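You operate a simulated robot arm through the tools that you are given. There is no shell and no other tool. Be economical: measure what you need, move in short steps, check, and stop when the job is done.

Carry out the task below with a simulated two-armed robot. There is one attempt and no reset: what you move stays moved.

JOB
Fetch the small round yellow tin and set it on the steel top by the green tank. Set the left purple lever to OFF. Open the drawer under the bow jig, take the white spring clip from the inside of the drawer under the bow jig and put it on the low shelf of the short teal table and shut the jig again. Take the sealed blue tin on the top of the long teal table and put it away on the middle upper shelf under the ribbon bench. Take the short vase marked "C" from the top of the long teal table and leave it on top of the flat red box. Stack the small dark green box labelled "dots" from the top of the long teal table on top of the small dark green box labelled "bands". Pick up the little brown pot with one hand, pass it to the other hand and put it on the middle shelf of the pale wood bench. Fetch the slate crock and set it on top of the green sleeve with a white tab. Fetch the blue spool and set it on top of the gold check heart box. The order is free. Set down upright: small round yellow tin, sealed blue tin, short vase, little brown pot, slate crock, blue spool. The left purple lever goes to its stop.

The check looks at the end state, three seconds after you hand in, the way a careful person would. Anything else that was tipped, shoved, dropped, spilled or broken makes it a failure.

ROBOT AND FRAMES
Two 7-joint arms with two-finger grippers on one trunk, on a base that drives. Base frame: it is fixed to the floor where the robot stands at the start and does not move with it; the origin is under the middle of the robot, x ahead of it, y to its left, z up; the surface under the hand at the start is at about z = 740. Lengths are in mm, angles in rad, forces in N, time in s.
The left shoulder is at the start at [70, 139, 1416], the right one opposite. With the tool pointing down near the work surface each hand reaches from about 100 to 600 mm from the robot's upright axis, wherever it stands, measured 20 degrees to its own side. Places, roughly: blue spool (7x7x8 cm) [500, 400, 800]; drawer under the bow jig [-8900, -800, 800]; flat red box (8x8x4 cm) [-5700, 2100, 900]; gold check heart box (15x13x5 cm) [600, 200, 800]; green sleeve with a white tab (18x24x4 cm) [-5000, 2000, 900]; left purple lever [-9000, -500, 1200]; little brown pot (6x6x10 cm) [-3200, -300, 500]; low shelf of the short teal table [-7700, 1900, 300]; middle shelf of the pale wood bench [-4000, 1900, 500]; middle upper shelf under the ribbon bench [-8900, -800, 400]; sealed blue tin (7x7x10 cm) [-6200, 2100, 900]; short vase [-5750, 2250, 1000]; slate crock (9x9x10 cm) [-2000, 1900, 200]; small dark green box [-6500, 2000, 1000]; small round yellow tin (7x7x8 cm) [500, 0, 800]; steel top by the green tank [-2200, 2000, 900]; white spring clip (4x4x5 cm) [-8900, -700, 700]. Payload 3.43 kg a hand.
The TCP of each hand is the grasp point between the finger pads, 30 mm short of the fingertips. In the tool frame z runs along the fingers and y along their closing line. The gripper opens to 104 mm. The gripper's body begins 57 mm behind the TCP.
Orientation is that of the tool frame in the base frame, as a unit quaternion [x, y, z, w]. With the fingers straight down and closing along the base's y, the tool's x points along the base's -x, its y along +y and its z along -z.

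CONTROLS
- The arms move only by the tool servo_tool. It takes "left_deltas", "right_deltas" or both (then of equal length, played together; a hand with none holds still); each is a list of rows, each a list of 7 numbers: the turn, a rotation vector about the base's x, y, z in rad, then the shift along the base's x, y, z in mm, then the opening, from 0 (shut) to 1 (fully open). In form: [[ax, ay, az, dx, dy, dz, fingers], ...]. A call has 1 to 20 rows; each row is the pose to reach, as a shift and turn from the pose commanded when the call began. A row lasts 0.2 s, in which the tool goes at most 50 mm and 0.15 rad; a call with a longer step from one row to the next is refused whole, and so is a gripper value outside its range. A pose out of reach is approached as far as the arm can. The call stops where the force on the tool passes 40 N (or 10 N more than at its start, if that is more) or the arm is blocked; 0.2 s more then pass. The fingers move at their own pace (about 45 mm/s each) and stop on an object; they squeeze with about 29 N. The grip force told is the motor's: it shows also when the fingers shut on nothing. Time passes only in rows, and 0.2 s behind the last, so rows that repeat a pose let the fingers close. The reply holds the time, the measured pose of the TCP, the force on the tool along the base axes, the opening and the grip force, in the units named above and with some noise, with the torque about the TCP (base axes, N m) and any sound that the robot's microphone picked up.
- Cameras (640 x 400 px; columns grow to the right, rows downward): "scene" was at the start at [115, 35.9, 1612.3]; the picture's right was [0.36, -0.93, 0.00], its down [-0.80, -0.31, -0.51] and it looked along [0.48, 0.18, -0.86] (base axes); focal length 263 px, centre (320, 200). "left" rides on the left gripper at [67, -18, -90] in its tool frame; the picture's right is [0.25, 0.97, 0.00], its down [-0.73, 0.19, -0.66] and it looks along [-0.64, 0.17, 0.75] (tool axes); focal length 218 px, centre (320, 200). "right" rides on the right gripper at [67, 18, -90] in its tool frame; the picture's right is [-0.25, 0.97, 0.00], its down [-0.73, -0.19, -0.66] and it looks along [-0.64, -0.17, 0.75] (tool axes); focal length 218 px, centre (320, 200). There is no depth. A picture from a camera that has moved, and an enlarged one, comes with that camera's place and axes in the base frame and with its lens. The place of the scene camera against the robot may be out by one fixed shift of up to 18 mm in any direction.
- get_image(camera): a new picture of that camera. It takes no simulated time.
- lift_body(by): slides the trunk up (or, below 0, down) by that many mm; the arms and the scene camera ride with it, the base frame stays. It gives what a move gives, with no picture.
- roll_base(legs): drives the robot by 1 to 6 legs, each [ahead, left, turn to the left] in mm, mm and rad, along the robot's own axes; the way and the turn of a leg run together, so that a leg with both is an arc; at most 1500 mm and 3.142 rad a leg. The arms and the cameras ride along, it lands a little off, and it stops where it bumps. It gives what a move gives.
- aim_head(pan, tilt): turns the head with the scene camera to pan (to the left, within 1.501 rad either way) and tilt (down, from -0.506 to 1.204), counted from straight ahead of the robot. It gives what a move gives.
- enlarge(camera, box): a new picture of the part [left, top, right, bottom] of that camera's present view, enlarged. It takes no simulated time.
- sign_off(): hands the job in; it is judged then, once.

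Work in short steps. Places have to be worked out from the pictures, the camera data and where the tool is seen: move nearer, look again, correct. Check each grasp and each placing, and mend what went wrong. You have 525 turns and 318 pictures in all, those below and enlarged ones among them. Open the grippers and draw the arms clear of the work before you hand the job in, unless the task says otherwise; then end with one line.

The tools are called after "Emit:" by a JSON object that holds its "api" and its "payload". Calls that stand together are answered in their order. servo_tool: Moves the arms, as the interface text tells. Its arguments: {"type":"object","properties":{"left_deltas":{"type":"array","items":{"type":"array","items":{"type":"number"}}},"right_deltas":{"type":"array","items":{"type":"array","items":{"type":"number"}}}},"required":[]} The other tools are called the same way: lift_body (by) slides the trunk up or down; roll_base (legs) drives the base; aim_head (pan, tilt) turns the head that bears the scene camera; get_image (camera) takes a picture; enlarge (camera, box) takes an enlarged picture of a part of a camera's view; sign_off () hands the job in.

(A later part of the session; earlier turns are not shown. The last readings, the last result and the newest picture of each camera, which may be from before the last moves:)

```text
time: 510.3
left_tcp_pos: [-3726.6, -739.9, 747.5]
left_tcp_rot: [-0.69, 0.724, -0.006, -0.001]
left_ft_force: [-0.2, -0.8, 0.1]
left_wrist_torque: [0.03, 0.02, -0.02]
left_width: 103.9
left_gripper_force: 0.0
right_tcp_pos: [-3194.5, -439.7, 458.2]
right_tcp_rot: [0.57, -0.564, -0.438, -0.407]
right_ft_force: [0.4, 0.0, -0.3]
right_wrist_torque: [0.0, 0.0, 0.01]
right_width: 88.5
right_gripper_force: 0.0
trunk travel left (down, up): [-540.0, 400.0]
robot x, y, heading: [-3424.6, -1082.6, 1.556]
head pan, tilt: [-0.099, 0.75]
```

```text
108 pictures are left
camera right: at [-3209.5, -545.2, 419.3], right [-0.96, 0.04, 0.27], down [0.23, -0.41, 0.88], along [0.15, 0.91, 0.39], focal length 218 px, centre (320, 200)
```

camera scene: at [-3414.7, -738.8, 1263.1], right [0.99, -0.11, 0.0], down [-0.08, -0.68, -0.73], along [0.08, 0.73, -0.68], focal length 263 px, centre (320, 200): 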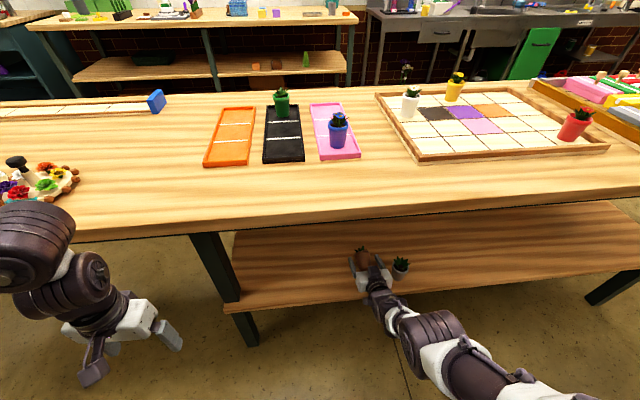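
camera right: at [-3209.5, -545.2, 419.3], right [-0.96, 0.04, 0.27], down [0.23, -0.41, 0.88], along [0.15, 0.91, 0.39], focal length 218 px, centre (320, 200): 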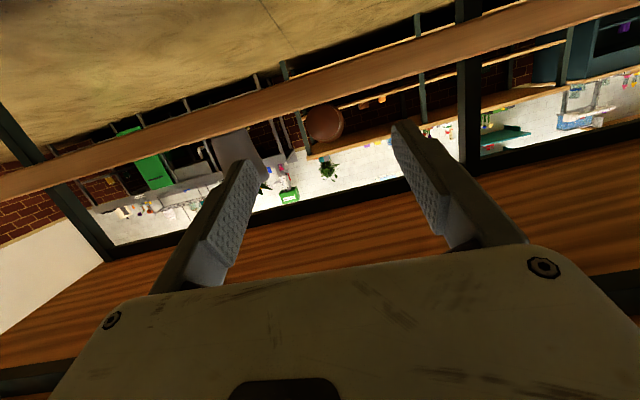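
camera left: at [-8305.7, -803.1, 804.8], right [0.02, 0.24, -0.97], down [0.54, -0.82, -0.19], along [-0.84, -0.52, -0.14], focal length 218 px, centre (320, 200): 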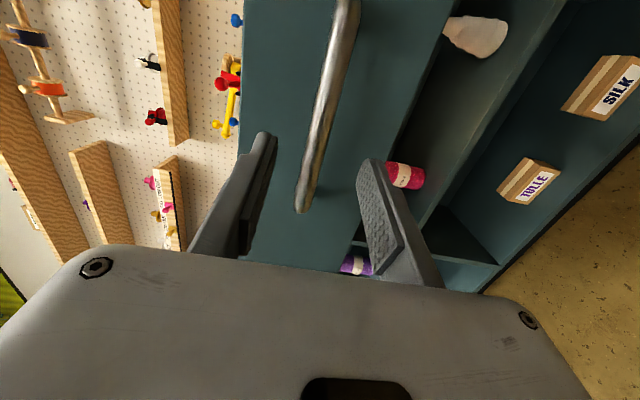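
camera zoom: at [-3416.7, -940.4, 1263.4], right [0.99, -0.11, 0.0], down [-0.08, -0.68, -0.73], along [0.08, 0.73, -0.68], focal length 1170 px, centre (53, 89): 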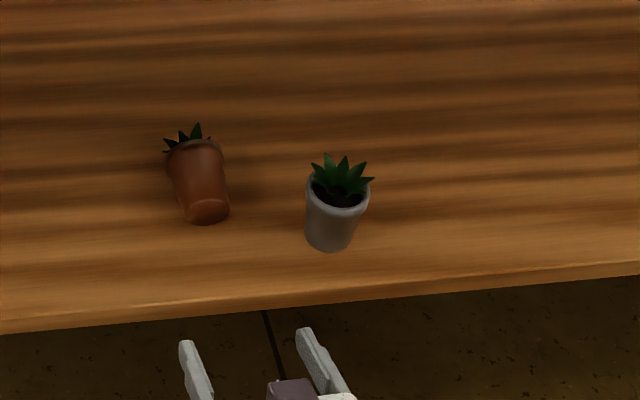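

The pot lies on its side, base toward me, axis along +y, centre about (-3194,-205). I will grip it at 45° pitch, lift it, and turn it upright in the air. First I re-pitch the hand.

Emit:
{"api": "servo_tool", "payload": {"right_deltas": [[-0.13, 0, 0, 0, 0, 15, 0.85], [-0.26, 0, 0, 0, 0, 30, 0.85], [-0.39, 0, 0, 0, 0, 45, 0.85], [-0.5, 0, 0, 0, 0, 60, 0.85], [-0.5, 0, 0, 0, 0, 60, 0.85]]}}

```text
time: 511.5
left_tcp_pos: [-3725.0, -739.3, 747.2]
left_tcp_rot: [-0.691, 0.723, -0.007, -0.001]
left_ft_force: [0.3, 0.2, 0.0]
left_wrist_torque: [0.0, 0.02, 0.01]
left_width: 104.3
left_gripper_force: 0.0
right_tcp_pos: [-3194.5, -440.4, 518.4]
right_tcp_rot: [-0.652, 0.656, 0.284, 0.253]
right_ft_force: [0.6, 0.3, 0.2]
right_wrist_torque: [-0.01, 0.0, 0.01]
right_width: 88.4
right_gripper_force: 0.1
trunk travel left (down, up): [-540.0, 400.0]
robot x, y, heading: [-3429.2, -1081.5, 1.555]
head pan, tilt: [-0.099, 0.75]
```

Emit:
{"api": "servo_tool", "payload": {"right_deltas": [[0, 0, 0, 0, -30, 0, 0.85], [0, 0, 0, 0, -65, 0, 0.85], [0, 0, 0, 0, -65, 0, 0.85]]}}

```text
time: 512.3
left_tcp_pos: [-3725.3, -739.8, 746.4]
left_tcp_rot: [-0.69, 0.724, -0.007, -0.001]
left_ft_force: [0.8, -0.2, -0.2]
left_wrist_torque: [0.02, 0.03, -0.02]
left_width: 104.0
left_gripper_force: 0.1
right_tcp_pos: [-3195.2, -504.3, 517.2]
right_tcp_rot: [-0.653, 0.655, 0.284, 0.252]
right_ft_force: [-0.7, 0.4, 0.0]
right_wrist_torque: [0.0, -0.01, -0.01]
right_width: 88.3
right_gripper_force: 0.0
trunk travel left (down, up): [-540.0, 400.0]
robot x, y, heading: [-3427.7, -1082.2, 1.559]
head pan, tilt: [-0.099, 0.75]
```

Emit:
{"api": "roll_base", "payload": {"legs": [[255, 0, 0]]}}

Emit:
{"api": "get_image", "payload": {"camera": "right"}}

Emit:
{"api": "enlarge", "payload": {"camera": "scene", "box": [300, 220, 440, 325]}}

```text
time: 514.1
left_tcp_pos: [-3721.7, -483.9, 747.7]
left_tcp_rot: [-0.69, 0.724, -0.008, -0.001]
left_ft_force: [0.8, 0.7, 0.4]
left_wrist_torque: [-0.02, -0.01, -0.02]
left_width: 103.9
left_gripper_force: 0.0
right_tcp_pos: [-3189.4, -250.6, 516.0]
right_tcp_rot: [-0.652, 0.656, 0.283, 0.253]
right_ft_force: [0.3, 0.3, 0.0]
right_wrist_torque: [0.0, 0.01, -0.04]
right_width: 88.6
right_gripper_force: 0.2
trunk travel left (down, up): [-540.0, 400.0]
robot x, y, heading: [-3425.5, -831.2, 1.555]
head pan, tilt: [-0.099, 0.75]
```

```text
107 pictures are left
camera right: at [-3204.2, -361.0, 533.7], right [-0.96, 0.17, 0.22], down [0.23, 0.06, 0.97], along [0.15, 0.98, -0.1], focal length 218 px, centre (320, 200)
```

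right: 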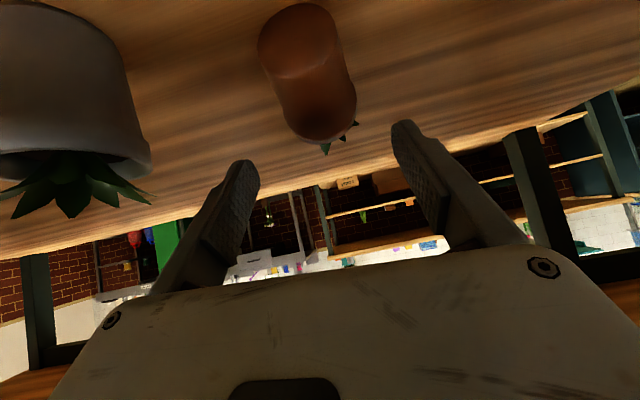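

```text
3.81 times, centred on (370, 272) of scene
camera zoom: at [-3412.4, -684.2, 1263.1], right [0.99, -0.12, 0.0], down [-0.08, -0.68, -0.73], along [0.08, 0.73, -0.68], focal length 1003 px, centre (130, -76)
```

zoom: 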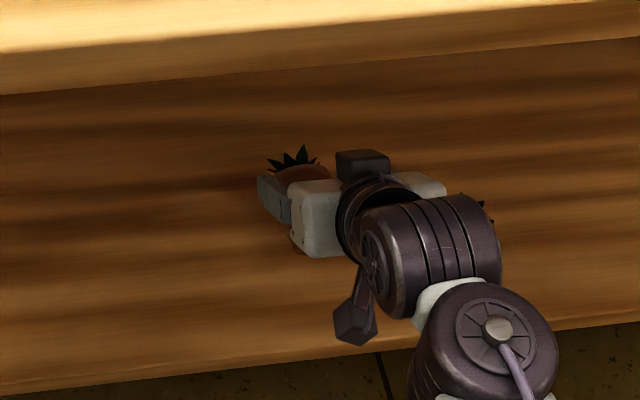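

The pot's middle is about (-3192,-222). I descend to straddle it and close.

Emit:
{"api": "servo_tool", "payload": {"right_deltas": [[0, 0, 0, -3, 10, -22, 0.85], [0, 0, 0, -3, 20, -44, 0.85], [0, 0, 0, -3, 28, -66, 0.85], [0, 0, 0, -3, 28, -66, 0.85]]}}

Emit:
{"api": "get_image", "payload": {"camera": "right"}}

```text
time: 515.1
left_tcp_pos: [-3722.5, -487.1, 748.5]
left_tcp_rot: [-0.689, 0.725, -0.006, 0.0]
left_ft_force: [-0.2, 0.2, 0.0]
left_wrist_torque: [0.01, 0.02, -0.03]
left_width: 103.9
left_gripper_force: 0.0
right_tcp_pos: [-3191.1, -223.5, 454.7]
right_tcp_rot: [-0.651, 0.655, 0.285, 0.256]
right_ft_force: [4.2, -13.5, 22.1]
right_wrist_torque: [-0.12, -1.06, -0.72]
right_width: 84.5
right_gripper_force: 0.0
trunk travel left (down, up): [-540.0, 400.0]
robot x, y, heading: [-3423.8, -830.6, 1.552]
head pan, tilt: [-0.099, 0.75]
```

```text
105 pictures are left
camera right: at [-3205.6, -334.0, 470.9], right [-0.96, 0.17, 0.22], down [0.23, 0.05, 0.97], along [0.15, 0.98, -0.09], focal length 218 px, centre (320, 200)
```

right: 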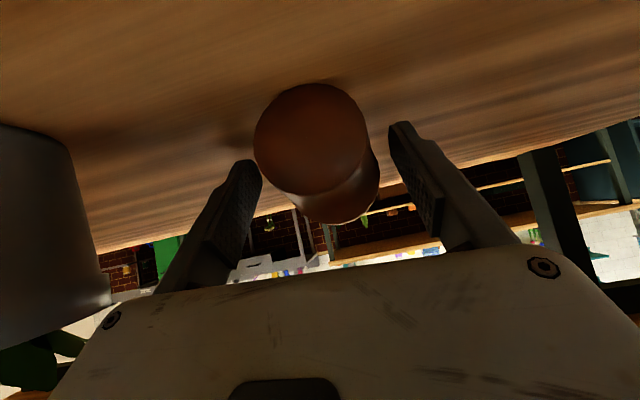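

A fingertip touches the shelf. I rise 8 mm and close.

Emit:
{"api": "servo_tool", "payload": {"right_deltas": [[0, 0, 0, 0, 0, 9, 0.85], [0, 0, 0, 0, 0, 9, 0.85], [0, 0, 0, 0, 0, 9, 0], [0, 0, 0, 0, 0, 9, 0], [0, 0, 0, 0, 0, 9, 0], [0, 0, 0, 0, 0, 9, 0]]}}

Emit:
{"api": "get_image", "payload": {"camera": "right"}}

```text
time: 516.5
left_tcp_pos: [-3722.4, -484.6, 747.2]
left_tcp_rot: [-0.69, 0.724, -0.007, -0.001]
left_ft_force: [0.4, -0.7, 0.6]
left_wrist_torque: [0.03, -0.01, 0.03]
left_width: 103.9
left_gripper_force: 0.0
right_tcp_pos: [-3193.3, -221.6, 459.5]
right_tcp_rot: [-0.653, 0.655, 0.284, 0.252]
right_ft_force: [-0.8, -0.7, -0.9]
right_wrist_torque: [-0.01, 0.06, 0.02]
right_width: 55.2
right_gripper_force: 28.9
trunk travel left (down, up): [-540.0, 400.0]
robot x, y, heading: [-3427.1, -830.5, 1.554]
head pan, tilt: [-0.099, 0.75]
```

```text
104 pictures are left
camera right: at [-3207.2, -333.3, 476.7], right [-0.96, 0.17, 0.22], down [0.23, 0.06, 0.97], along [0.15, 0.98, -0.1], focal length 218 px, centre (320, 200)
```

right: 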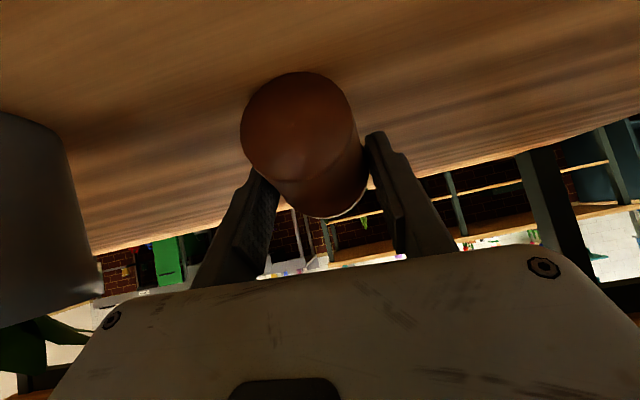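

Gripped (55 mm). I lift 50 mm.

Emit:
{"api": "servo_tool", "payload": {"right_deltas": [[0, 0, 0, 0, 0, 25, 0], [0, 0, 0, 0, 0, 55, 0], [0, 0, 0, 0, 0, 55, 0]]}}

Emit:
{"api": "get_image", "payload": {"camera": "right"}}

```text
time: 517.3
left_tcp_pos: [-3721.7, -484.2, 747.4]
left_tcp_rot: [-0.69, 0.724, -0.007, -0.002]
left_ft_force: [-0.7, 0.2, -0.6]
left_wrist_torque: [0.01, -0.01, -0.01]
left_width: 103.9
left_gripper_force: 0.1
right_tcp_pos: [-3192.8, -222.0, 515.8]
right_tcp_rot: [-0.652, 0.656, 0.284, 0.253]
right_ft_force: [0.2, 0.0, -4.0]
right_wrist_torque: [0.02, 0.0, 0.03]
right_width: 54.9
right_gripper_force: 29.1
trunk travel left (down, up): [-540.0, 400.0]
robot x, y, heading: [-3423.0, -830.0, 1.55]
head pan, tilt: [-0.099, 0.75]
```

```text
103 pictures are left
camera right: at [-3206.6, -333.6, 532.0], right [-0.96, 0.17, 0.22], down [0.23, 0.06, 0.97], along [0.15, 0.98, -0.1], focal length 218 px, centre (320, 200)
```

right: 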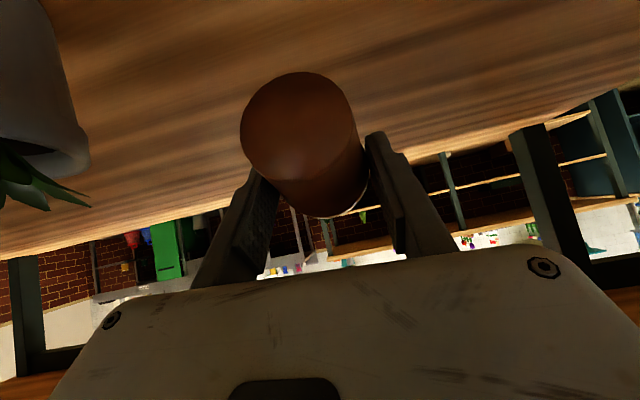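

Held. I back away from the table, then raise and extend the hand while pitching it up to turn the pot upright.

Emit:
{"api": "roll_base", "payload": {"legs": [[-450, 0, 0]]}}

Emit:
{"api": "servo_tool", "payload": {"right_deltas": [[0, 0, 0, 0, 15, 45, 0], [0.05, 0, 0, 0, 30, 90, 0], [0.15, 0, 0, 0, 45, 135, 0], [0.25, 0, 0, 0, 60, 180, 0], [0.35, 0, 0, 0, 75, 225, 0], [0.48, 0, 0, 0, 90, 265, 0], [0.6, 0, 0, 0, 100, 300, 0], [0.73, 0, 0, 0, 105, 330, 0], [0.86, 0, 0, 0, 110, 350, 0], [0.86, 0, 0, 0, 110, 350, 0]]}}

Emit:
{"api": "get_image", "payload": {"camera": "scene"}}

```text
time: 520.0
left_tcp_pos: [-3728.5, -933.4, 746.6]
left_tcp_rot: [-0.689, 0.725, -0.007, -0.001]
left_ft_force: [0.1, -0.5, 0.0]
left_wrist_torque: [-0.01, 0.02, -0.03]
left_width: 104.1
left_gripper_force: 0.1
right_tcp_pos: [-3200.8, -671.4, 516.1]
right_tcp_rot: [-0.652, 0.655, 0.285, 0.254]
right_ft_force: [0.0, 0.3, -2.6]
right_wrist_torque: [0.03, -0.02, 0.01]
right_width: 55.4
right_gripper_force: 29.2
trunk travel left (down, up): [-540.0, 400.0]
robot x, y, heading: [-3432.0, -1276.3, 1.553]
head pan, tilt: [-0.099, 0.75]
```

```text
time: 522.2
left_tcp_pos: [-3728.8, -933.2, 747.5]
left_tcp_rot: [-0.69, 0.724, -0.007, 0.0]
left_ft_force: [0.1, -0.4, 0.6]
left_wrist_torque: [-0.02, -0.01, 0.0]
left_width: 104.0
left_gripper_force: 0.0
right_tcp_pos: [-3200.6, -561.5, 865.8]
right_tcp_rot: [-0.488, 0.477, 0.532, 0.502]
right_ft_force: [-0.1, -0.5, -2.7]
right_wrist_torque: [-0.01, -0.04, -0.01]
right_width: 55.0
right_gripper_force: 29.0
trunk travel left (down, up): [-540.0, 400.0]
robot x, y, heading: [-3431.5, -1276.7, 1.553]
head pan, tilt: [-0.099, 0.75]
```

```text
102 pictures are left
camera scene: at [-3419.7, -1133.0, 1263.2], right [0.99, -0.12, 0.0], down [-0.08, -0.68, -0.73], along [0.08, 0.73, -0.68], focal length 263 px, centre (320, 200)
```

scene: 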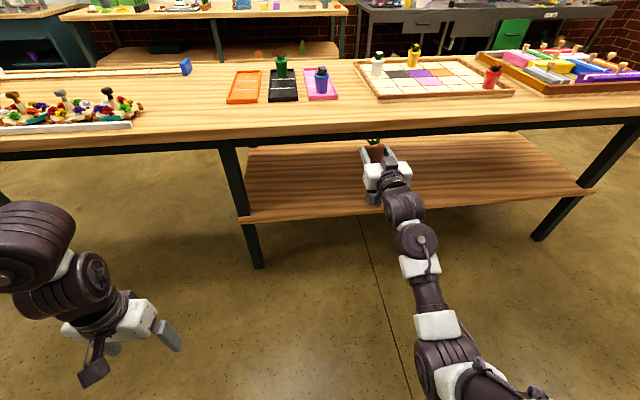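

Works well. I continue pitching up another 0.7 rad.

Emit:
{"api": "servo_tool", "payload": {"right_deltas": [[0.12, 0, 0, 0, 0, 5, 0], [0.24, 0, 0, 0, 0, 10, 0], [0.36, 0, 0, 0, 0, 15, 0], [0.48, 0, 0, 0, 0, 20, 0], [0.6, 0, 0, 0, 0, 25, 0], [0.7, 0, 0, 0, 0, 30, 0], [0.7, 0, 0, 0, 0, 30, 0]]}}

Emit:
{"api": "enlarge", "payload": {"camera": "scene", "box": [300, 80, 480, 200]}}

Emit:
{"api": "get_image", "payload": {"camera": "right"}}

```text
time: 523.8
left_tcp_pos: [-3728.3, -932.4, 747.6]
left_tcp_rot: [-0.69, 0.724, -0.006, -0.001]
left_ft_force: [0.5, -0.3, -0.4]
left_wrist_torque: [0.03, 0.02, 0.01]
left_width: 103.8
left_gripper_force: 0.1
right_tcp_pos: [-3200.4, -559.7, 895.0]
right_tcp_rot: [-0.285, 0.266, 0.663, 0.639]
right_ft_force: [0.2, -0.1, -3.1]
right_wrist_torque: [-0.06, -0.01, 0.04]
right_width: 55.1
right_gripper_force: 28.6
trunk travel left (down, up): [-540.0, 400.0]
robot x, y, heading: [-3435.3, -1280.7, 1.552]
head pan, tilt: [-0.099, 0.75]
```

```text
3.33 times, centred on (390, 140) of scene
camera zoom: at [-3419.6, -1133.1, 1263.2], right [0.99, -0.12, 0.0], down [-0.08, -0.68, -0.73], along [0.08, 0.73, -0.68], focal length 878 px, centre (87, 400)
```

zoom: 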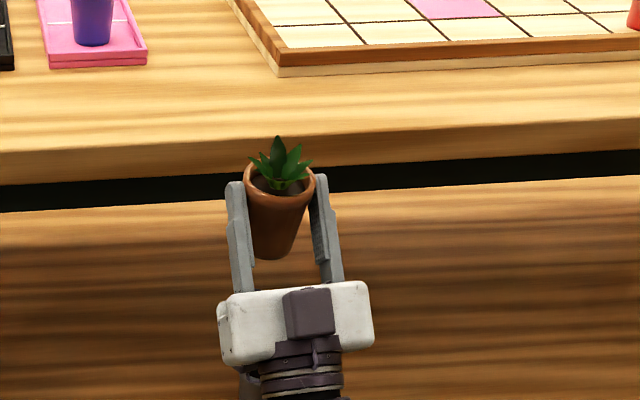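

```text
100 pictures are left
camera right: at [-3214.5, -578.7, 783.7], right [-0.96, -0.22, 0.17], down [0.23, -0.97, 0.07], along [0.15, 0.11, 0.98], focal length 218 px, centre (320, 200)
```

right: 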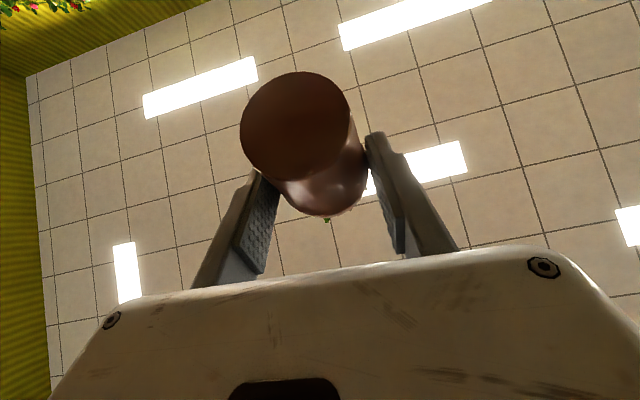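

The pot is upright in the right hand. For the pass I bring it toward the robot's middle.

Emit:
{"api": "servo_tool", "payload": {"right_deltas": [[0, 0, 0, -40, -10, 0, 0], [0, 0, 0, -80, -20, 0, 0], [0, 0, 0, -120, -30, 0, 0], [0, 0, 0, -150, -40, 0, 0], [0, 0, 0, -150, -40, 0, 0]]}}

Emit:
{"api": "servo_tool", "payload": {"left_deltas": [[0, 0, -0.14, 0, 0, 0, 0.7], [0, 0, -0.28, 0, 0, 0, 0.7], [0, 0, -0.42, 0, 0, 0, 0.7], [0, 0, -0.56, 0, 0, 0, 0.7], [0, 0, -0.7, 0, 0, 0, 0.7], [0, 0, -0.84, 0, 0, 0, 0.7], [0, 0, -0.98, 0, 0, 0, 0.7], [0, 0, -1.12, 0, 0, 0, 0.7], [0, 0, -1.26, 0, 0, 0, 0.7], [0, 0, -1.4, 0, 0, 0, 0.7], [0, 0, -1.52, 0, 0, 0, 0.7], [0, 0, -1.52, 0, 0, 0, 0.7]]}}

Emit:
{"api": "get_image", "payload": {"camera": "scene"}}

```text
time: 525.0
left_tcp_pos: [-3727.5, -933.2, 747.7]
left_tcp_rot: [-0.689, 0.724, -0.006, -0.001]
left_ft_force: [-0.6, -0.5, 0.2]
left_wrist_torque: [-0.02, 0.01, 0.01]
left_width: 103.9
left_gripper_force: 0.1
right_tcp_pos: [-3349.9, -600.6, 894.2]
right_tcp_rot: [-0.285, 0.267, 0.663, 0.639]
right_ft_force: [-0.1, 0.0, -3.0]
right_wrist_torque: [-0.05, 0.01, 0.0]
right_width: 55.3
right_gripper_force: 29.4
trunk travel left (down, up): [-540.0, 400.0]
robot x, y, heading: [-3431.4, -1275.8, 1.556]
head pan, tilt: [-0.099, 0.75]
```

```text
time: 527.6
left_tcp_pos: [-3728.0, -933.6, 747.5]
left_tcp_rot: [-0.001, 1.0, -0.005, -0.006]
left_ft_force: [0.8, -0.1, 0.0]
left_wrist_torque: [0.03, -0.02, 0.01]
left_width: 72.7
left_gripper_force: 0.1
right_tcp_pos: [-3351.4, -601.7, 895.2]
right_tcp_rot: [-0.286, 0.265, 0.663, 0.639]
right_ft_force: [0.0, 0.5, -3.6]
right_wrist_torque: [-0.05, 0.02, -0.02]
right_width: 55.2
right_gripper_force: 29.3
trunk travel left (down, up): [-540.0, 400.0]
robot x, y, heading: [-3429.7, -1276.5, 1.551]
head pan, tilt: [-0.099, 0.75]
```

```text
99 pictures are left
camera scene: at [-3419.9, -1133.0, 1263.2], right [0.99, -0.12, 0.0], down [-0.08, -0.68, -0.73], along [0.08, 0.73, -0.68], focal length 263 px, centre (320, 200)
```

scene: 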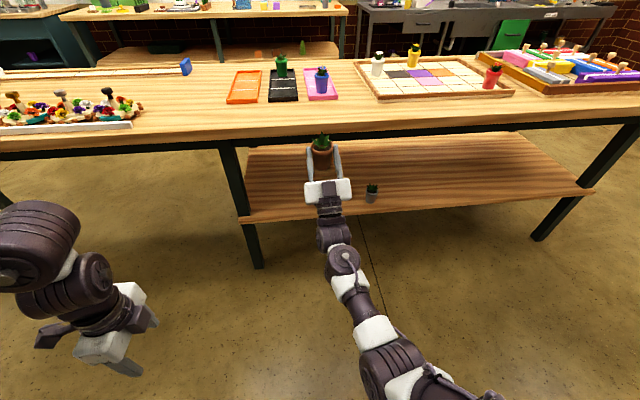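

Now I bring the left hand to a pre-pass pose at the pot's left, pointing right and 30° down.

Emit:
{"api": "servo_tool", "payload": {"left_deltas": [[0, -0.087, 0, 21, 29, 19, 0.75], [0, -0.175, 0, 43, 58, 38, 0.75], [0, -0.262, 0, 64, 87, 57, 0.75], [0, -0.349, 0, 86, 116, 76, 0.75], [0, -0.436, 0, 107, 145, 95, 0.75], [0, -0.524, 0, 128, 174, 114, 0.75], [0, -0.611, 0, 150, 204, 132, 0.75], [0, -0.698, 0, 171, 233, 151, 0.75], [0, -0.785, 0, 193, 262, 170, 0.75], [0, -0.873, 0, 214, 291, 189, 0.75], [0, -0.96, 0, 236, 320, 208, 0.75], [0, -1.047, 0, 245, 349, 227, 0.75], [0, -1.047, 0, 245, 349, 227, 0.75]]}}

Emit:
{"api": "get_image", "payload": {"camera": "left"}}

Emit:
{"api": "enlarge", "payload": {"camera": "scene", "box": [220, 80, 400, 200]}}

```text
time: 530.4
left_tcp_pos: [-3483.9, -584.4, 973.7]
left_tcp_rot: [0.001, 0.868, -0.004, 0.496]
left_ft_force: [-0.4, -0.9, -0.1]
left_wrist_torque: [-0.01, -0.01, 0.0]
left_width: 77.9
left_gripper_force: 0.0
right_tcp_pos: [-3351.2, -600.7, 893.9]
right_tcp_rot: [-0.285, 0.267, 0.663, 0.638]
right_ft_force: [0.0, -0.4, -3.3]
right_wrist_torque: [-0.06, 0.02, 0.0]
right_width: 55.0
right_gripper_force: 29.2
trunk travel left (down, up): [-540.0, 400.0]
robot x, y, heading: [-3428.1, -1279.5, 1.557]
head pan, tilt: [-0.099, 0.75]
```

```text
98 pictures are left
camera left: at [-3596.1, -600.9, 962.6], right [-0.12, 0.97, -0.22], down [-0.19, 0.2, 0.96], along [0.97, 0.16, 0.16], focal length 218 px, centre (320, 200)
```

left: 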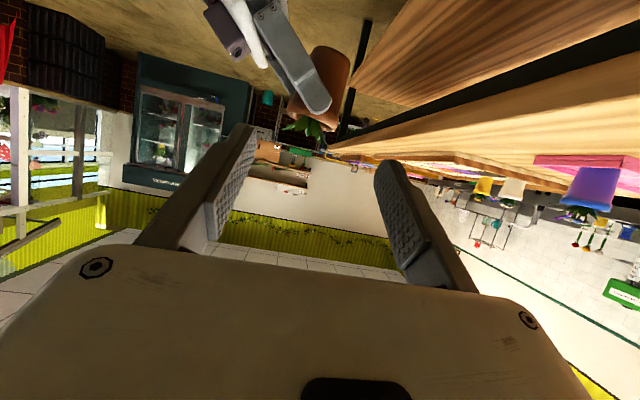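

```text
3.33 times, centred on (310, 140) of scene
camera zoom: at [-3419.7, -1133.1, 1263.2], right [0.99, -0.11, 0.0], down [-0.08, -0.68, -0.73], along [0.08, 0.73, -0.68], focal length 878 px, centre (353, 400)
```

zoom: 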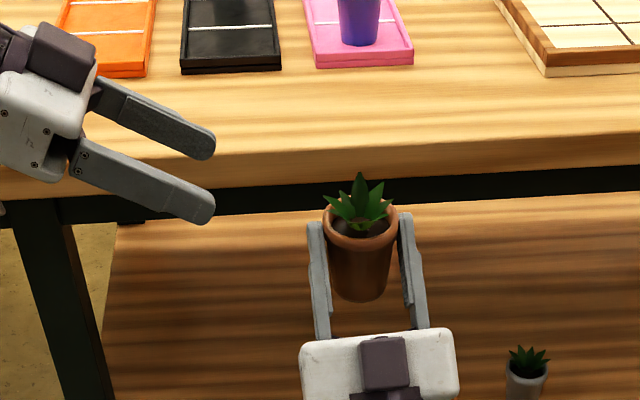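

The pot spans z≈849–910 with its axis at y≈-586. I advance the left hand along its finger line so its fingers go front and back of the pot.

Emit:
{"api": "servo_tool", "payload": {"left_deltas": [[0, 0, 0, 35, -1, -21, 0.75], [0, 0, 0, 70, -2, -42, 0.75], [0, 0, 0, 100, -2, -61, 0.75], [0, 0, 0, 126, -2, -76, 0.75], [0, 0, 0, 126, -2, -76, 0.75]]}}

Emit:
{"api": "get_image", "payload": {"camera": "left"}}

Emit:
{"api": "enlarge", "payload": {"camera": "scene", "box": [220, 80, 400, 200]}}

```text
time: 531.6
left_tcp_pos: [-3357.4, -585.8, 897.7]
left_tcp_rot: [0.001, 0.869, -0.005, 0.496]
left_ft_force: [0.5, 0.5, 0.5]
left_wrist_torque: [0.01, -0.02, 0.01]
left_width: 78.3
left_gripper_force: 0.1
right_tcp_pos: [-3351.0, -600.9, 895.4]
right_tcp_rot: [-0.286, 0.266, 0.663, 0.639]
right_ft_force: [0.4, -0.8, -3.7]
right_wrist_torque: [-0.05, -0.04, 0.0]
right_width: 55.2
right_gripper_force: 28.9
trunk travel left (down, up): [-540.0, 400.0]
robot x, y, heading: [-3431.3, -1279.4, 1.554]
head pan, tilt: [-0.099, 0.75]
```

```text
96 pictures are left
camera left: at [-3469.9, -602.8, 886.0], right [-0.12, 0.97, -0.22], down [-0.19, 0.2, 0.96], along [0.97, 0.16, 0.16], focal length 218 px, centre (320, 200)
```

left: 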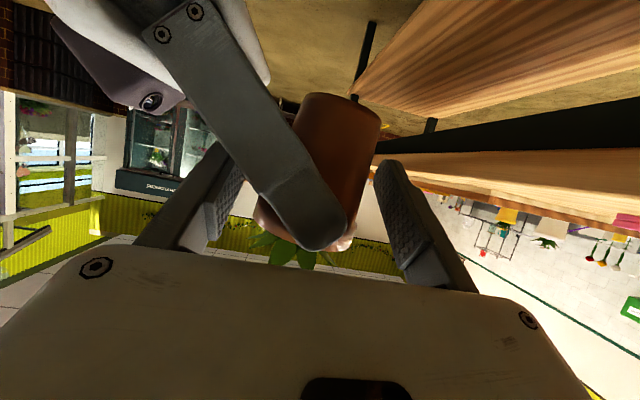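

```text
3.33 times, centred on (310, 140) of scene
camera zoom: at [-3420.4, -1133.0, 1263.2], right [0.99, -0.12, 0.0], down [-0.08, -0.68, -0.73], along [0.08, 0.73, -0.68], focal length 878 px, centre (353, 400)
```

zoom: 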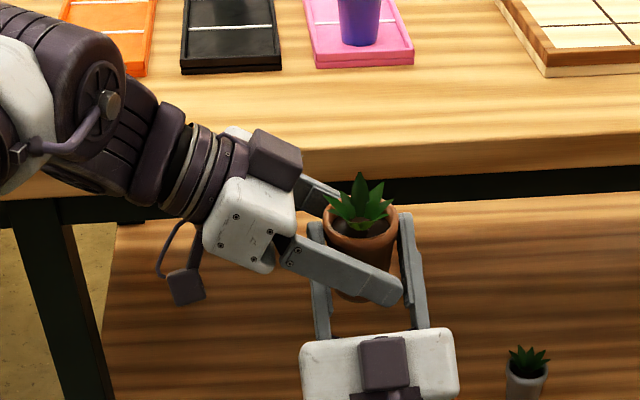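

The left fingers straddle the pot front and back. I close the left hand while the right still holds.

Emit:
{"api": "servo_tool", "payload": {"left_deltas": [[0, 0, 0, 0, 0, 0, 0], [0, 0, 0, 0, 0, 0, 0], [0, 0, 0, 0, 0, 0, 0], [0, 0, 0, 0, 0, 0, 0]]}}

Emit:
{"api": "enlarge", "payload": {"camera": "scene", "box": [220, 80, 400, 200]}}

```text
time: 532.6
left_tcp_pos: [-3356.3, -587.4, 896.2]
left_tcp_rot: [0.002, 0.869, -0.007, 0.495]
left_ft_force: [1.7, -29.5, -0.1]
left_wrist_torque: [0.47, 0.08, 0.35]
left_width: 53.4
left_gripper_force: 29.3
right_tcp_pos: [-3350.1, -598.7, 894.1]
right_tcp_rot: [-0.286, 0.266, 0.663, 0.638]
right_ft_force: [-2.0, 28.9, -1.8]
right_wrist_torque: [-0.53, -0.1, -0.51]
right_width: 55.2
right_gripper_force: 28.9
trunk travel left (down, up): [-540.0, 400.0]
robot x, y, heading: [-3429.2, -1277.0, 1.553]
head pan, tilt: [-0.099, 0.75]
```

```text
3.33 times, centred on (310, 140) of scene
camera zoom: at [-3419.7, -1132.8, 1263.2], right [0.99, -0.12, 0.0], down [-0.08, -0.68, -0.73], along [0.08, 0.73, -0.68], focal length 878 px, centre (353, 400)
```

zoom: 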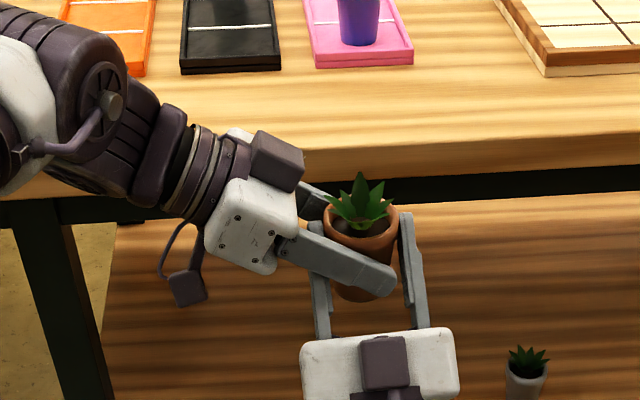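

The left hand grips (53 mm). Now I open the right hand partially and withdraw it down and back along its finger line.

Emit:
{"api": "servo_tool", "payload": {"right_deltas": [[0, 0, 0, 0, 0, 0, 0.68], [0, 0, 0, 0, 0, 0, 0.68], [0, 0, 0, 0, 0, 0, 0.68], [0, 0, 0, 0, -15, -15, 0.68], [0, 0, 0, 0, -35, -35, 0.68], [0, 0, 0, 0, -60, -60, 0.68], [0, 0, 0, 20, -90, -90, 0.68], [0, 0, 0, 50, -115, -115, 0.68], [0, 0, 0, 50, -115, -115, 0.68]]}}

Emit:
{"api": "get_image", "payload": {"camera": "left"}}

Emit:
{"api": "enlarge", "payload": {"camera": "scene", "box": [220, 80, 400, 200]}}

```text
time: 534.6
left_tcp_pos: [-3358.7, -585.3, 897.0]
left_tcp_rot: [0.001, 0.868, -0.005, 0.496]
left_ft_force: [0.5, 0.0, 0.2]
left_wrist_torque: [-0.01, 0.04, 0.02]
left_width: 52.8
left_gripper_force: 28.9
right_tcp_pos: [-3302.1, -717.3, 779.7]
right_tcp_rot: [-0.286, 0.266, 0.663, 0.638]
right_ft_force: [0.5, 0.3, 0.1]
right_wrist_torque: [0.04, 0.0, -0.01]
right_width: 71.0
right_gripper_force: 0.1
trunk travel left (down, up): [-540.0, 400.0]
robot x, y, heading: [-3429.3, -1276.8, 1.551]
head pan, tilt: [-0.099, 0.75]
```

```text
93 pictures are left
camera left: at [-3469.9, -602.7, 885.8], right [-0.12, 0.97, -0.22], down [-0.19, 0.2, 0.96], along [0.97, 0.16, 0.16], focal length 218 px, centre (320, 200)
```

left: 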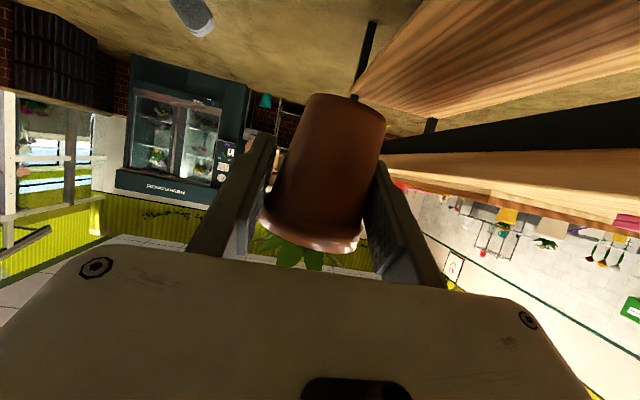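

```text
3.33 times, centred on (310, 140) of scene
camera zoom: at [-3420.2, -1132.6, 1263.1], right [0.99, -0.12, 0.0], down [-0.08, -0.68, -0.73], along [0.08, 0.73, -0.68], focal length 878 px, centre (353, 400)
```

zoom: 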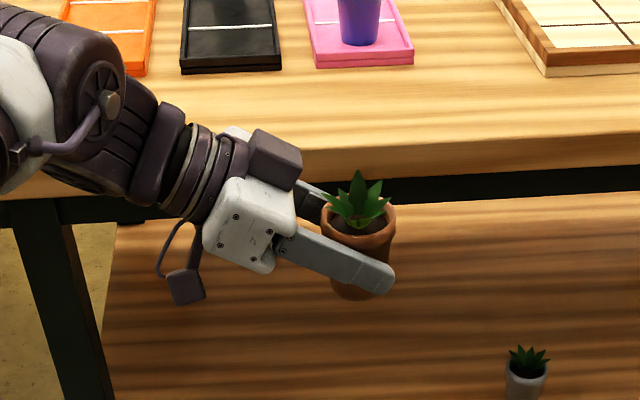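

The pass worked: the pot is upright in the left hand. I fold the right hand and yaw the left hand to point forward.

Emit:
{"api": "servo_tool", "payload": {"left_deltas": [[0, 0, 0.13, -10, -5, 5, 0], [0, 0, 0.26, -20, -10, 10, 0], [0, 0, 0.39, -35, -15, 10, 0], [0, 0, 0.52, -50, -20, 10, 0], [0, 0, 0.65, -65, -25, 10, 0], [0, 0, 0.78, -85, -30, 10, 0], [0, 0, 0.91, -105, -35, 10, 0], [0, 0, 1.04, -125, -40, 10, 0], [0, 0, 1.17, -150, -45, 10, 0], [0, 0, 1.3, -175, -45, 10, 0], [0, 0, 1.43, -200, -45, 10, 0], [0, 0, 1.55, -220, -45, 10, 0], [0, 0, 1.55, -220, -45, 10, 0]], "right_deltas": [[-0.12, 0, 0, 5, -5, -5, 1], [-0.24, 0, 0, 10, -10, -10, 1], [-0.36, 0, 0, 20, -15, -15, 1], [-0.48, 0, 0, 30, -20, -20, 1], [-0.6, 0, 0, 40, -25, -25, 1], [-0.72, 0, 0, 50, -30, -30, 1], [-0.84, 0, 0, 60, -35, -40, 1], [-0.96, 0, 0, 70, -40, -50, 1], [-1.08, 0, 0, 80, -45, -60, 1], [-1.2, 0, 0, 90, -50, -70, 1], [-1.32, 0, 0, 100, -55, -80, 1], [-1.44, 0, 0, 110, -60, -90, 1], [-1.5, 0, 0, 110, -60, -90, 1]]}}

Emit:
{"api": "get_image", "payload": {"camera": "scene"}}

Emit:
{"api": "get_image", "payload": {"camera": "left"}}

```text
time: 537.4
left_tcp_pos: [-3578.2, -630.3, 907.7]
left_tcp_rot: [-0.607, 0.621, 0.344, 0.356]
left_ft_force: [-0.1, 0.3, -2.4]
left_wrist_torque: [-0.05, -0.03, -0.01]
left_width: 53.0
left_gripper_force: 28.7
right_tcp_pos: [-3190.7, -775.0, 690.7]
right_tcp_rot: [-0.644, 0.647, 0.302, 0.273]
right_ft_force: [-1.4, 0.3, 0.0]
right_wrist_torque: [0.02, -0.03, -0.02]
right_width: 104.0
right_gripper_force: 0.0
trunk travel left (down, up): [-540.0, 400.0]
robot x, y, heading: [-3429.1, -1278.3, 1.555]
head pan, tilt: [-0.099, 0.75]
```

```text
91 pictures are left
camera scene: at [-3420.5, -1132.1, 1263.0], right [0.99, -0.12, 0.0], down [-0.08, -0.68, -0.73], along [0.08, 0.73, -0.68], focal length 263 px, centre (320, 200)
```

scene: 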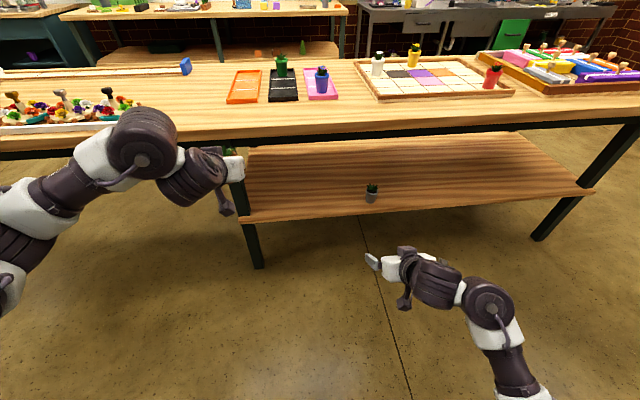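

```text
90 pictures are left
camera left: at [-3564.1, -742.0, 896.3], right [-0.97, -0.1, -0.22], down [-0.2, -0.19, 0.96], along [-0.14, 0.98, 0.16], focal length 218 px, centre (320, 200)
```

left: 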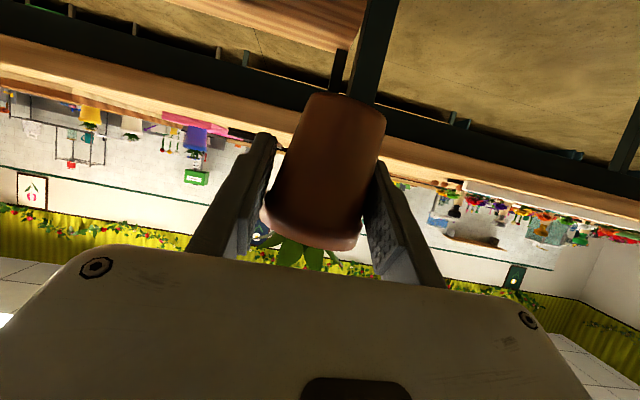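

All good. I drive around the island's far end to the pale wood bench, keeping clear of both sides.

Emit:
{"api": "roll_base", "payload": {"legs": [[70, 0, 0.016], [0, 1350, 0], [0, 1300, 0]]}}

Emit:
{"api": "aim_head", "payload": {"pan": -0.3, "tilt": 0.5}}

Emit:
{"api": "get_image", "payload": {"camera": "scene"}}

```text
time: 551.0
left_tcp_pos: [-6249.6, -577.0, 906.8]
left_tcp_rot: [-0.614, 0.614, 0.348, 0.353]
left_ft_force: [0.3, 0.5, -3.5]
left_wrist_torque: [0.0, 0.02, 0.01]
left_width: 52.4
left_gripper_force: 28.6
right_tcp_pos: [-5858.1, -711.7, 688.8]
right_tcp_rot: [0.653, -0.639, -0.307, -0.268]
right_ft_force: [-0.2, -0.2, 0.7]
right_wrist_torque: [-0.01, -0.02, 0.01]
right_width: 104.0
right_gripper_force: 0.0
trunk travel left (down, up): [-540.0, 400.0]
robot x, y, heading: [-6084.6, -1219.5, 1.577]
head pan, tilt: [-0.099, 0.75]
```

```text
time: 551.7
left_tcp_pos: [-6249.8, -575.3, 907.8]
left_tcp_rot: [0.614, -0.614, -0.348, -0.353]
left_ft_force: [0.4, -0.5, -2.6]
left_wrist_torque: [-0.01, 0.01, 0.01]
left_width: 52.9
left_gripper_force: 28.5
right_tcp_pos: [-5858.3, -711.6, 689.5]
right_tcp_rot: [0.652, -0.639, -0.306, -0.269]
right_ft_force: [-0.9, 0.1, 0.2]
right_wrist_torque: [-0.01, 0.02, 0.0]
right_width: 104.1
right_gripper_force: 0.0
trunk travel left (down, up): [-540.0, 400.0]
robot x, y, heading: [-6088.2, -1219.8, 1.579]
head pan, tilt: [-0.3, 0.499]
```

```text
89 pictures are left
camera scene: at [-6060.7, -1069.2, 1285.1], right [0.96, -0.29, 0.0], down [-0.14, -0.46, -0.88], along [0.25, 0.84, -0.48], focal length 263 px, centre (320, 200)
```

scene: 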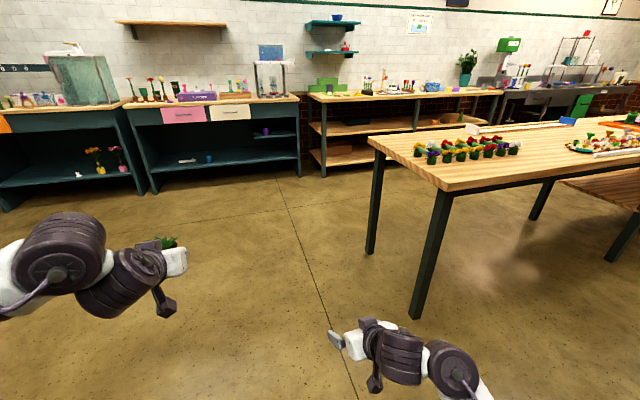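

Emit:
{"api": "roll_base", "payload": {"legs": [[1200, 0, 0], [950, 0, 0], [0, -1100, 0], [0, -900, 0]]}}

Emit:
{"api": "aim_head", "payload": {"pan": 0.0, "tilt": 0.6}}

Emit:
{"api": "get_image", "payload": {"camera": "scene"}}

```text
time: 572.0
left_tcp_pos: [-4230.8, 1567.4, 908.5]
left_tcp_rot: [-0.611, 0.617, 0.347, 0.354]
left_ft_force: [0.3, 0.2, -3.5]
left_wrist_torque: [0.02, 0.04, -0.02]
left_width: 51.8
left_gripper_force: 29.1
right_tcp_pos: [-3841.2, 1425.3, 690.1]
right_tcp_rot: [0.648, -0.643, -0.305, -0.27]
right_ft_force: [-0.1, 0.6, -0.6]
right_wrist_torque: [0.02, 0.0, -0.05]
right_width: 104.1
right_gripper_force: 0.0
trunk travel left (down, up): [-540.0, 400.0]
robot x, y, heading: [-4079.8, 920.5, 1.564]
head pan, tilt: [-0.3, 0.499]
```

```text
time: 572.8
left_tcp_pos: [-4231.9, 1566.2, 908.3]
left_tcp_rot: [-0.61, 0.618, 0.346, 0.354]
left_ft_force: [-1.0, -0.2, -3.0]
left_wrist_torque: [-0.02, 0.0, 0.0]
left_width: 52.2
left_gripper_force: 29.1
right_tcp_pos: [-3842.8, 1425.5, 689.8]
right_tcp_rot: [0.648, -0.643, -0.305, -0.271]
right_ft_force: [-0.3, -0.3, 0.1]
right_wrist_torque: [0.0, 0.01, -0.01]
right_width: 104.0
right_gripper_force: 0.0
trunk travel left (down, up): [-540.0, 400.0]
robot x, y, heading: [-4078.8, 918.7, 1.569]
head pan, tilt: [0.0, 0.6]
```

```text
88 pictures are left
camera scene: at [-4075.8, 1072.5, 1276.1], right [1.0, -0.01, 0.0], down [0.0, -0.57, -0.82], along [0.01, 0.82, -0.57], focal length 263 px, centre (320, 200)
```

scene: 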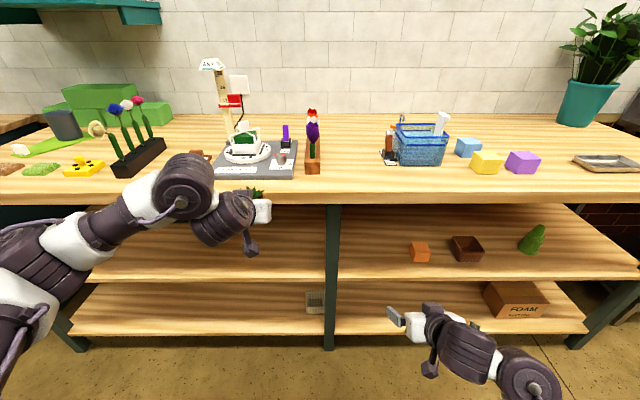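

The bench's middle shelf is at z≈535. I lower the trunk 265 mm and look into the left half of the shelf with the left camera.

Emit:
{"api": "lift_body", "payload": {"by": -262}}

Emit:
{"api": "get_image", "payload": {"camera": "left"}}

Emit:
{"api": "get_image", "payload": {"camera": "scene"}}

```text
time: 575.4
left_tcp_pos: [-4231.5, 1567.2, 646.4]
left_tcp_rot: [-0.61, 0.619, 0.345, 0.355]
left_ft_force: [0.4, -0.8, -3.1]
left_wrist_torque: [-0.04, -0.03, -0.02]
left_width: 52.3
left_gripper_force: 29.1
right_tcp_pos: [-3841.5, 1425.0, 428.8]
right_tcp_rot: [0.647, -0.644, -0.304, -0.271]
right_ft_force: [0.1, 0.1, 0.4]
right_wrist_torque: [0.02, 0.02, -0.01]
right_width: 104.1
right_gripper_force: 0.1
trunk travel left (down, up): [-278.0, 662.0]
robot x, y, heading: [-4076.4, 920.8, 1.564]
head pan, tilt: [0.0, 0.6]
```

```text
87 pictures are left
camera left: at [-4215.3, 1455.0, 634.9], right [-0.97, -0.11, -0.22], down [-0.2, -0.19, 0.96], along [-0.15, 0.98, 0.16], focal length 218 px, centre (320, 200)
```

left: 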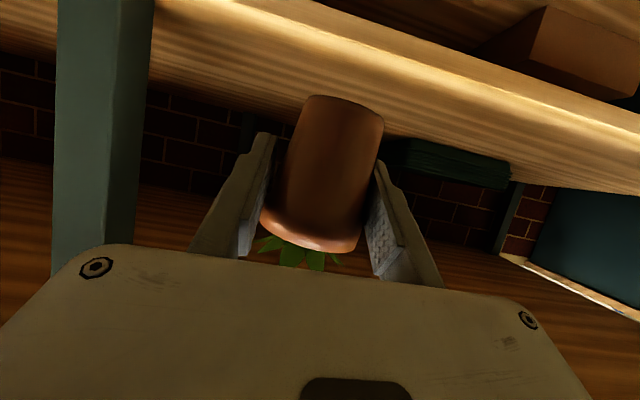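

```text
86 pictures are left
camera scene: at [-4075.8, 1072.2, 1014.1], right [1.0, -0.01, 0.0], down [0.0, -0.57, -0.82], along [0.0, 0.82, -0.57], focal length 263 px, centre (320, 200)
```

scene: 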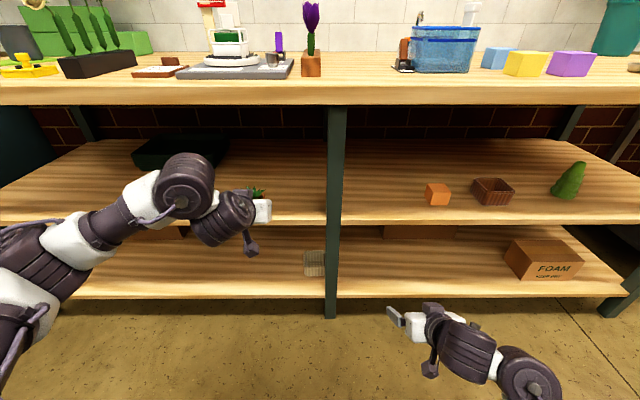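

The spot is free (a dark crate is further left and back). I drive forward 190 mm.

Emit:
{"api": "roll_base", "payload": {"legs": [[190, 0, 0]]}}

Emit:
{"api": "get_image", "payload": {"camera": "left"}}

Emit:
{"api": "get_image", "payload": {"camera": "scene"}}

```text
time: 577.0
left_tcp_pos: [-4230.7, 1757.5, 645.9]
left_tcp_rot: [-0.611, 0.619, 0.345, 0.354]
left_ft_force: [1.1, 0.2, -3.4]
left_wrist_torque: [-0.02, -0.01, -0.02]
left_width: 52.0
left_gripper_force: 29.2
right_tcp_pos: [-3841.5, 1616.0, 427.8]
right_tcp_rot: [0.648, -0.643, -0.305, -0.271]
right_ft_force: [-0.5, 0.3, -0.8]
right_wrist_torque: [0.0, 0.01, -0.03]
right_width: 104.0
right_gripper_force: 0.1
trunk travel left (down, up): [-278.0, 662.0]
robot x, y, heading: [-4076.7, 1116.2, 1.563]
head pan, tilt: [0.0, 0.6]
```

```text
85 pictures are left
camera left: at [-4214.4, 1645.5, 634.4], right [-0.97, -0.11, -0.22], down [-0.2, -0.19, 0.96], along [-0.15, 0.98, 0.16], focal length 218 px, centre (320, 200)
```

left: 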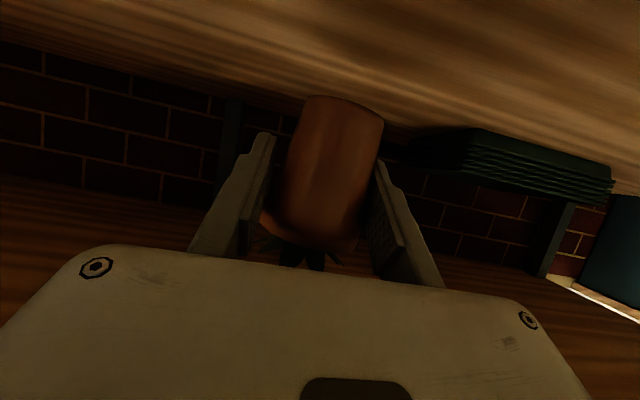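

```text
84 pictures are left
camera scene: at [-4074.8, 1262.9, 1013.9], right [1.0, -0.01, 0.0], down [0.0, -0.57, -0.82], along [0.0, 0.82, -0.57], focal length 263 px, centre (320, 200)
```

scene: 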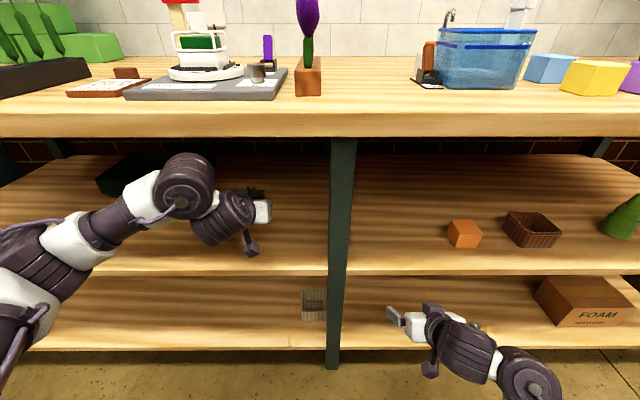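

Inside and clear. I lower toward the shelf.

Emit:
{"api": "servo_tool", "payload": {"left_deltas": [[0, 0, 0, 0, 0, -20, 0], [0, 0, 0, 0, 0, -40, 0], [0, 0, 0, 0, 0, -50, 0], [0, 0, 0, 0, 0, -54, 0], [0, 0, 0, 0, 0, -54, 0]]}}

Emit:
{"api": "get_image", "payload": {"camera": "left"}}

```text
time: 578.2
left_tcp_pos: [-4229.8, 1757.6, 592.1]
left_tcp_rot: [-0.611, 0.618, 0.346, 0.354]
left_ft_force: [0.1, 0.1, -3.4]
left_wrist_torque: [-0.02, -0.02, -0.01]
left_width: 52.3
left_gripper_force: 28.8
right_tcp_pos: [-3841.9, 1615.3, 428.2]
right_tcp_rot: [0.648, -0.643, -0.305, -0.271]
right_ft_force: [0.1, 0.1, -0.2]
right_wrist_torque: [-0.02, -0.02, -0.03]
right_width: 104.0
right_gripper_force: 0.0
trunk travel left (down, up): [-278.0, 662.0]
robot x, y, heading: [-4078.4, 1108.5, 1.564]
head pan, tilt: [0.0, 0.6]
```

```text
83 pictures are left
camera left: at [-4214.3, 1644.8, 580.6], right [-0.97, -0.11, -0.22], down [-0.2, -0.19, 0.96], along [-0.15, 0.98, 0.16], focal length 218 px, centre (320, 200)
```

left: 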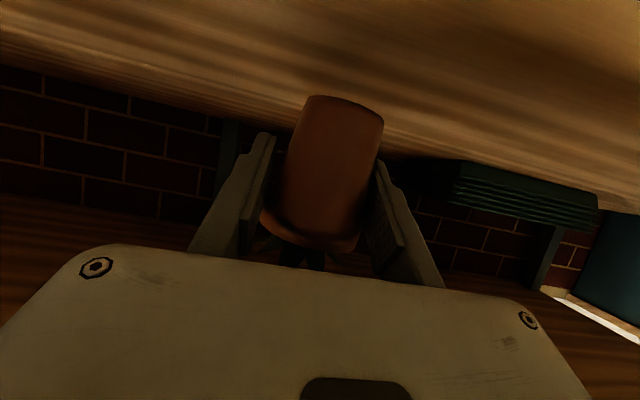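

Emit:
{"api": "servo_tool", "payload": {"left_deltas": [[0, 0, 0, 0, 0, -4, 0], [0, 0, 0, 0, 0, -8, 0], [0, 0, 0, 0, 0, -12, 0], [0, 0, 0, 0, 0, -15, 0], [0, 0, 0, 0, 0, -15, 0]]}}

```text
time: 579.4
left_tcp_pos: [-4229.3, 1756.3, 575.7]
left_tcp_rot: [-0.609, 0.619, 0.345, 0.356]
left_ft_force: [-0.4, 0.2, -2.9]
left_wrist_torque: [-0.02, -0.03, 0.0]
left_width: 52.2
left_gripper_force: 29.0
right_tcp_pos: [-3841.2, 1615.9, 427.3]
right_tcp_rot: [0.647, -0.644, -0.305, -0.271]
right_ft_force: [0.8, 0.0, 0.3]
right_wrist_torque: [0.03, -0.02, 0.0]
right_width: 104.2
right_gripper_force: 0.1
trunk travel left (down, up): [-278.0, 662.0]
robot x, y, heading: [-4076.2, 1111.4, 1.567]
head pan, tilt: [0.0, 0.6]
```

Emit:
{"api": "servo_tool", "payload": {"left_deltas": [[0, 0, 0, 0, 0, -4, 0], [0, 0, 0, 0, 0, -8, 0], [0, 0, 0, 0, 0, -12, 0], [0, 0, 0, 0, 0, -15, 0], [0, 0, 0, 0, 0, -15, 0]]}}

Emit:
{"api": "get_image", "payload": {"camera": "left"}}

```text
time: 580.6
left_tcp_pos: [-4229.9, 1756.3, 561.9]
left_tcp_rot: [-0.611, 0.618, 0.346, 0.354]
left_ft_force: [0.2, 0.6, -2.7]
left_wrist_torque: [0.01, -0.06, -0.02]
left_width: 52.5
left_gripper_force: 29.1
right_tcp_pos: [-3840.9, 1615.0, 428.1]
right_tcp_rot: [0.648, -0.644, -0.304, -0.271]
right_ft_force: [0.4, 0.0, -0.2]
right_wrist_torque: [-0.02, -0.01, 0.0]
right_width: 103.8
right_gripper_force: 0.1
trunk travel left (down, up): [-278.0, 662.0]
robot x, y, heading: [-4080.7, 1114.0, 1.569]
head pan, tilt: [0.0, 0.6]
```

```text
82 pictures are left
camera left: at [-4214.6, 1645.1, 550.9], right [-0.97, -0.11, -0.22], down [-0.2, -0.19, 0.96], along [-0.15, 0.98, 0.16], focal length 218 px, centre (320, 200)
```

left: 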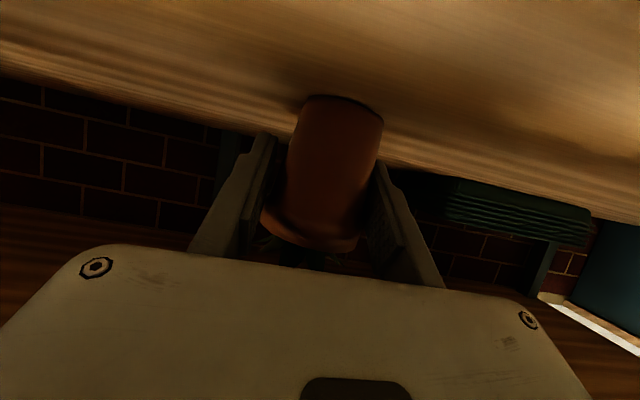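

Emit:
{"api": "servo_tool", "payload": {"left_deltas": [[0, 0, 0, 0, 0, -4, 0], [0, 0, 0, 0, 0, -8, 0], [0, 0, 0, 0, 0, -12, 0], [0, 0, 0, 0, 0, -12, 0]]}}

```text
time: 581.6
left_tcp_pos: [-4230.6, 1755.5, 552.5]
left_tcp_rot: [-0.61, 0.617, 0.347, 0.356]
left_ft_force: [-5.7, 1.8, 16.9]
left_wrist_torque: [0.15, 0.07, 0.13]
left_width: 48.7
left_gripper_force: 28.8
right_tcp_pos: [-3841.6, 1615.7, 428.5]
right_tcp_rot: [0.648, -0.643, -0.306, -0.272]
right_ft_force: [0.3, -0.3, 0.6]
right_wrist_torque: [0.03, -0.02, 0.02]
right_width: 104.0
right_gripper_force: 0.1
trunk travel left (down, up): [-278.0, 662.0]
robot x, y, heading: [-4077.5, 1112.6, 1.562]
head pan, tilt: [0.0, 0.6]
```

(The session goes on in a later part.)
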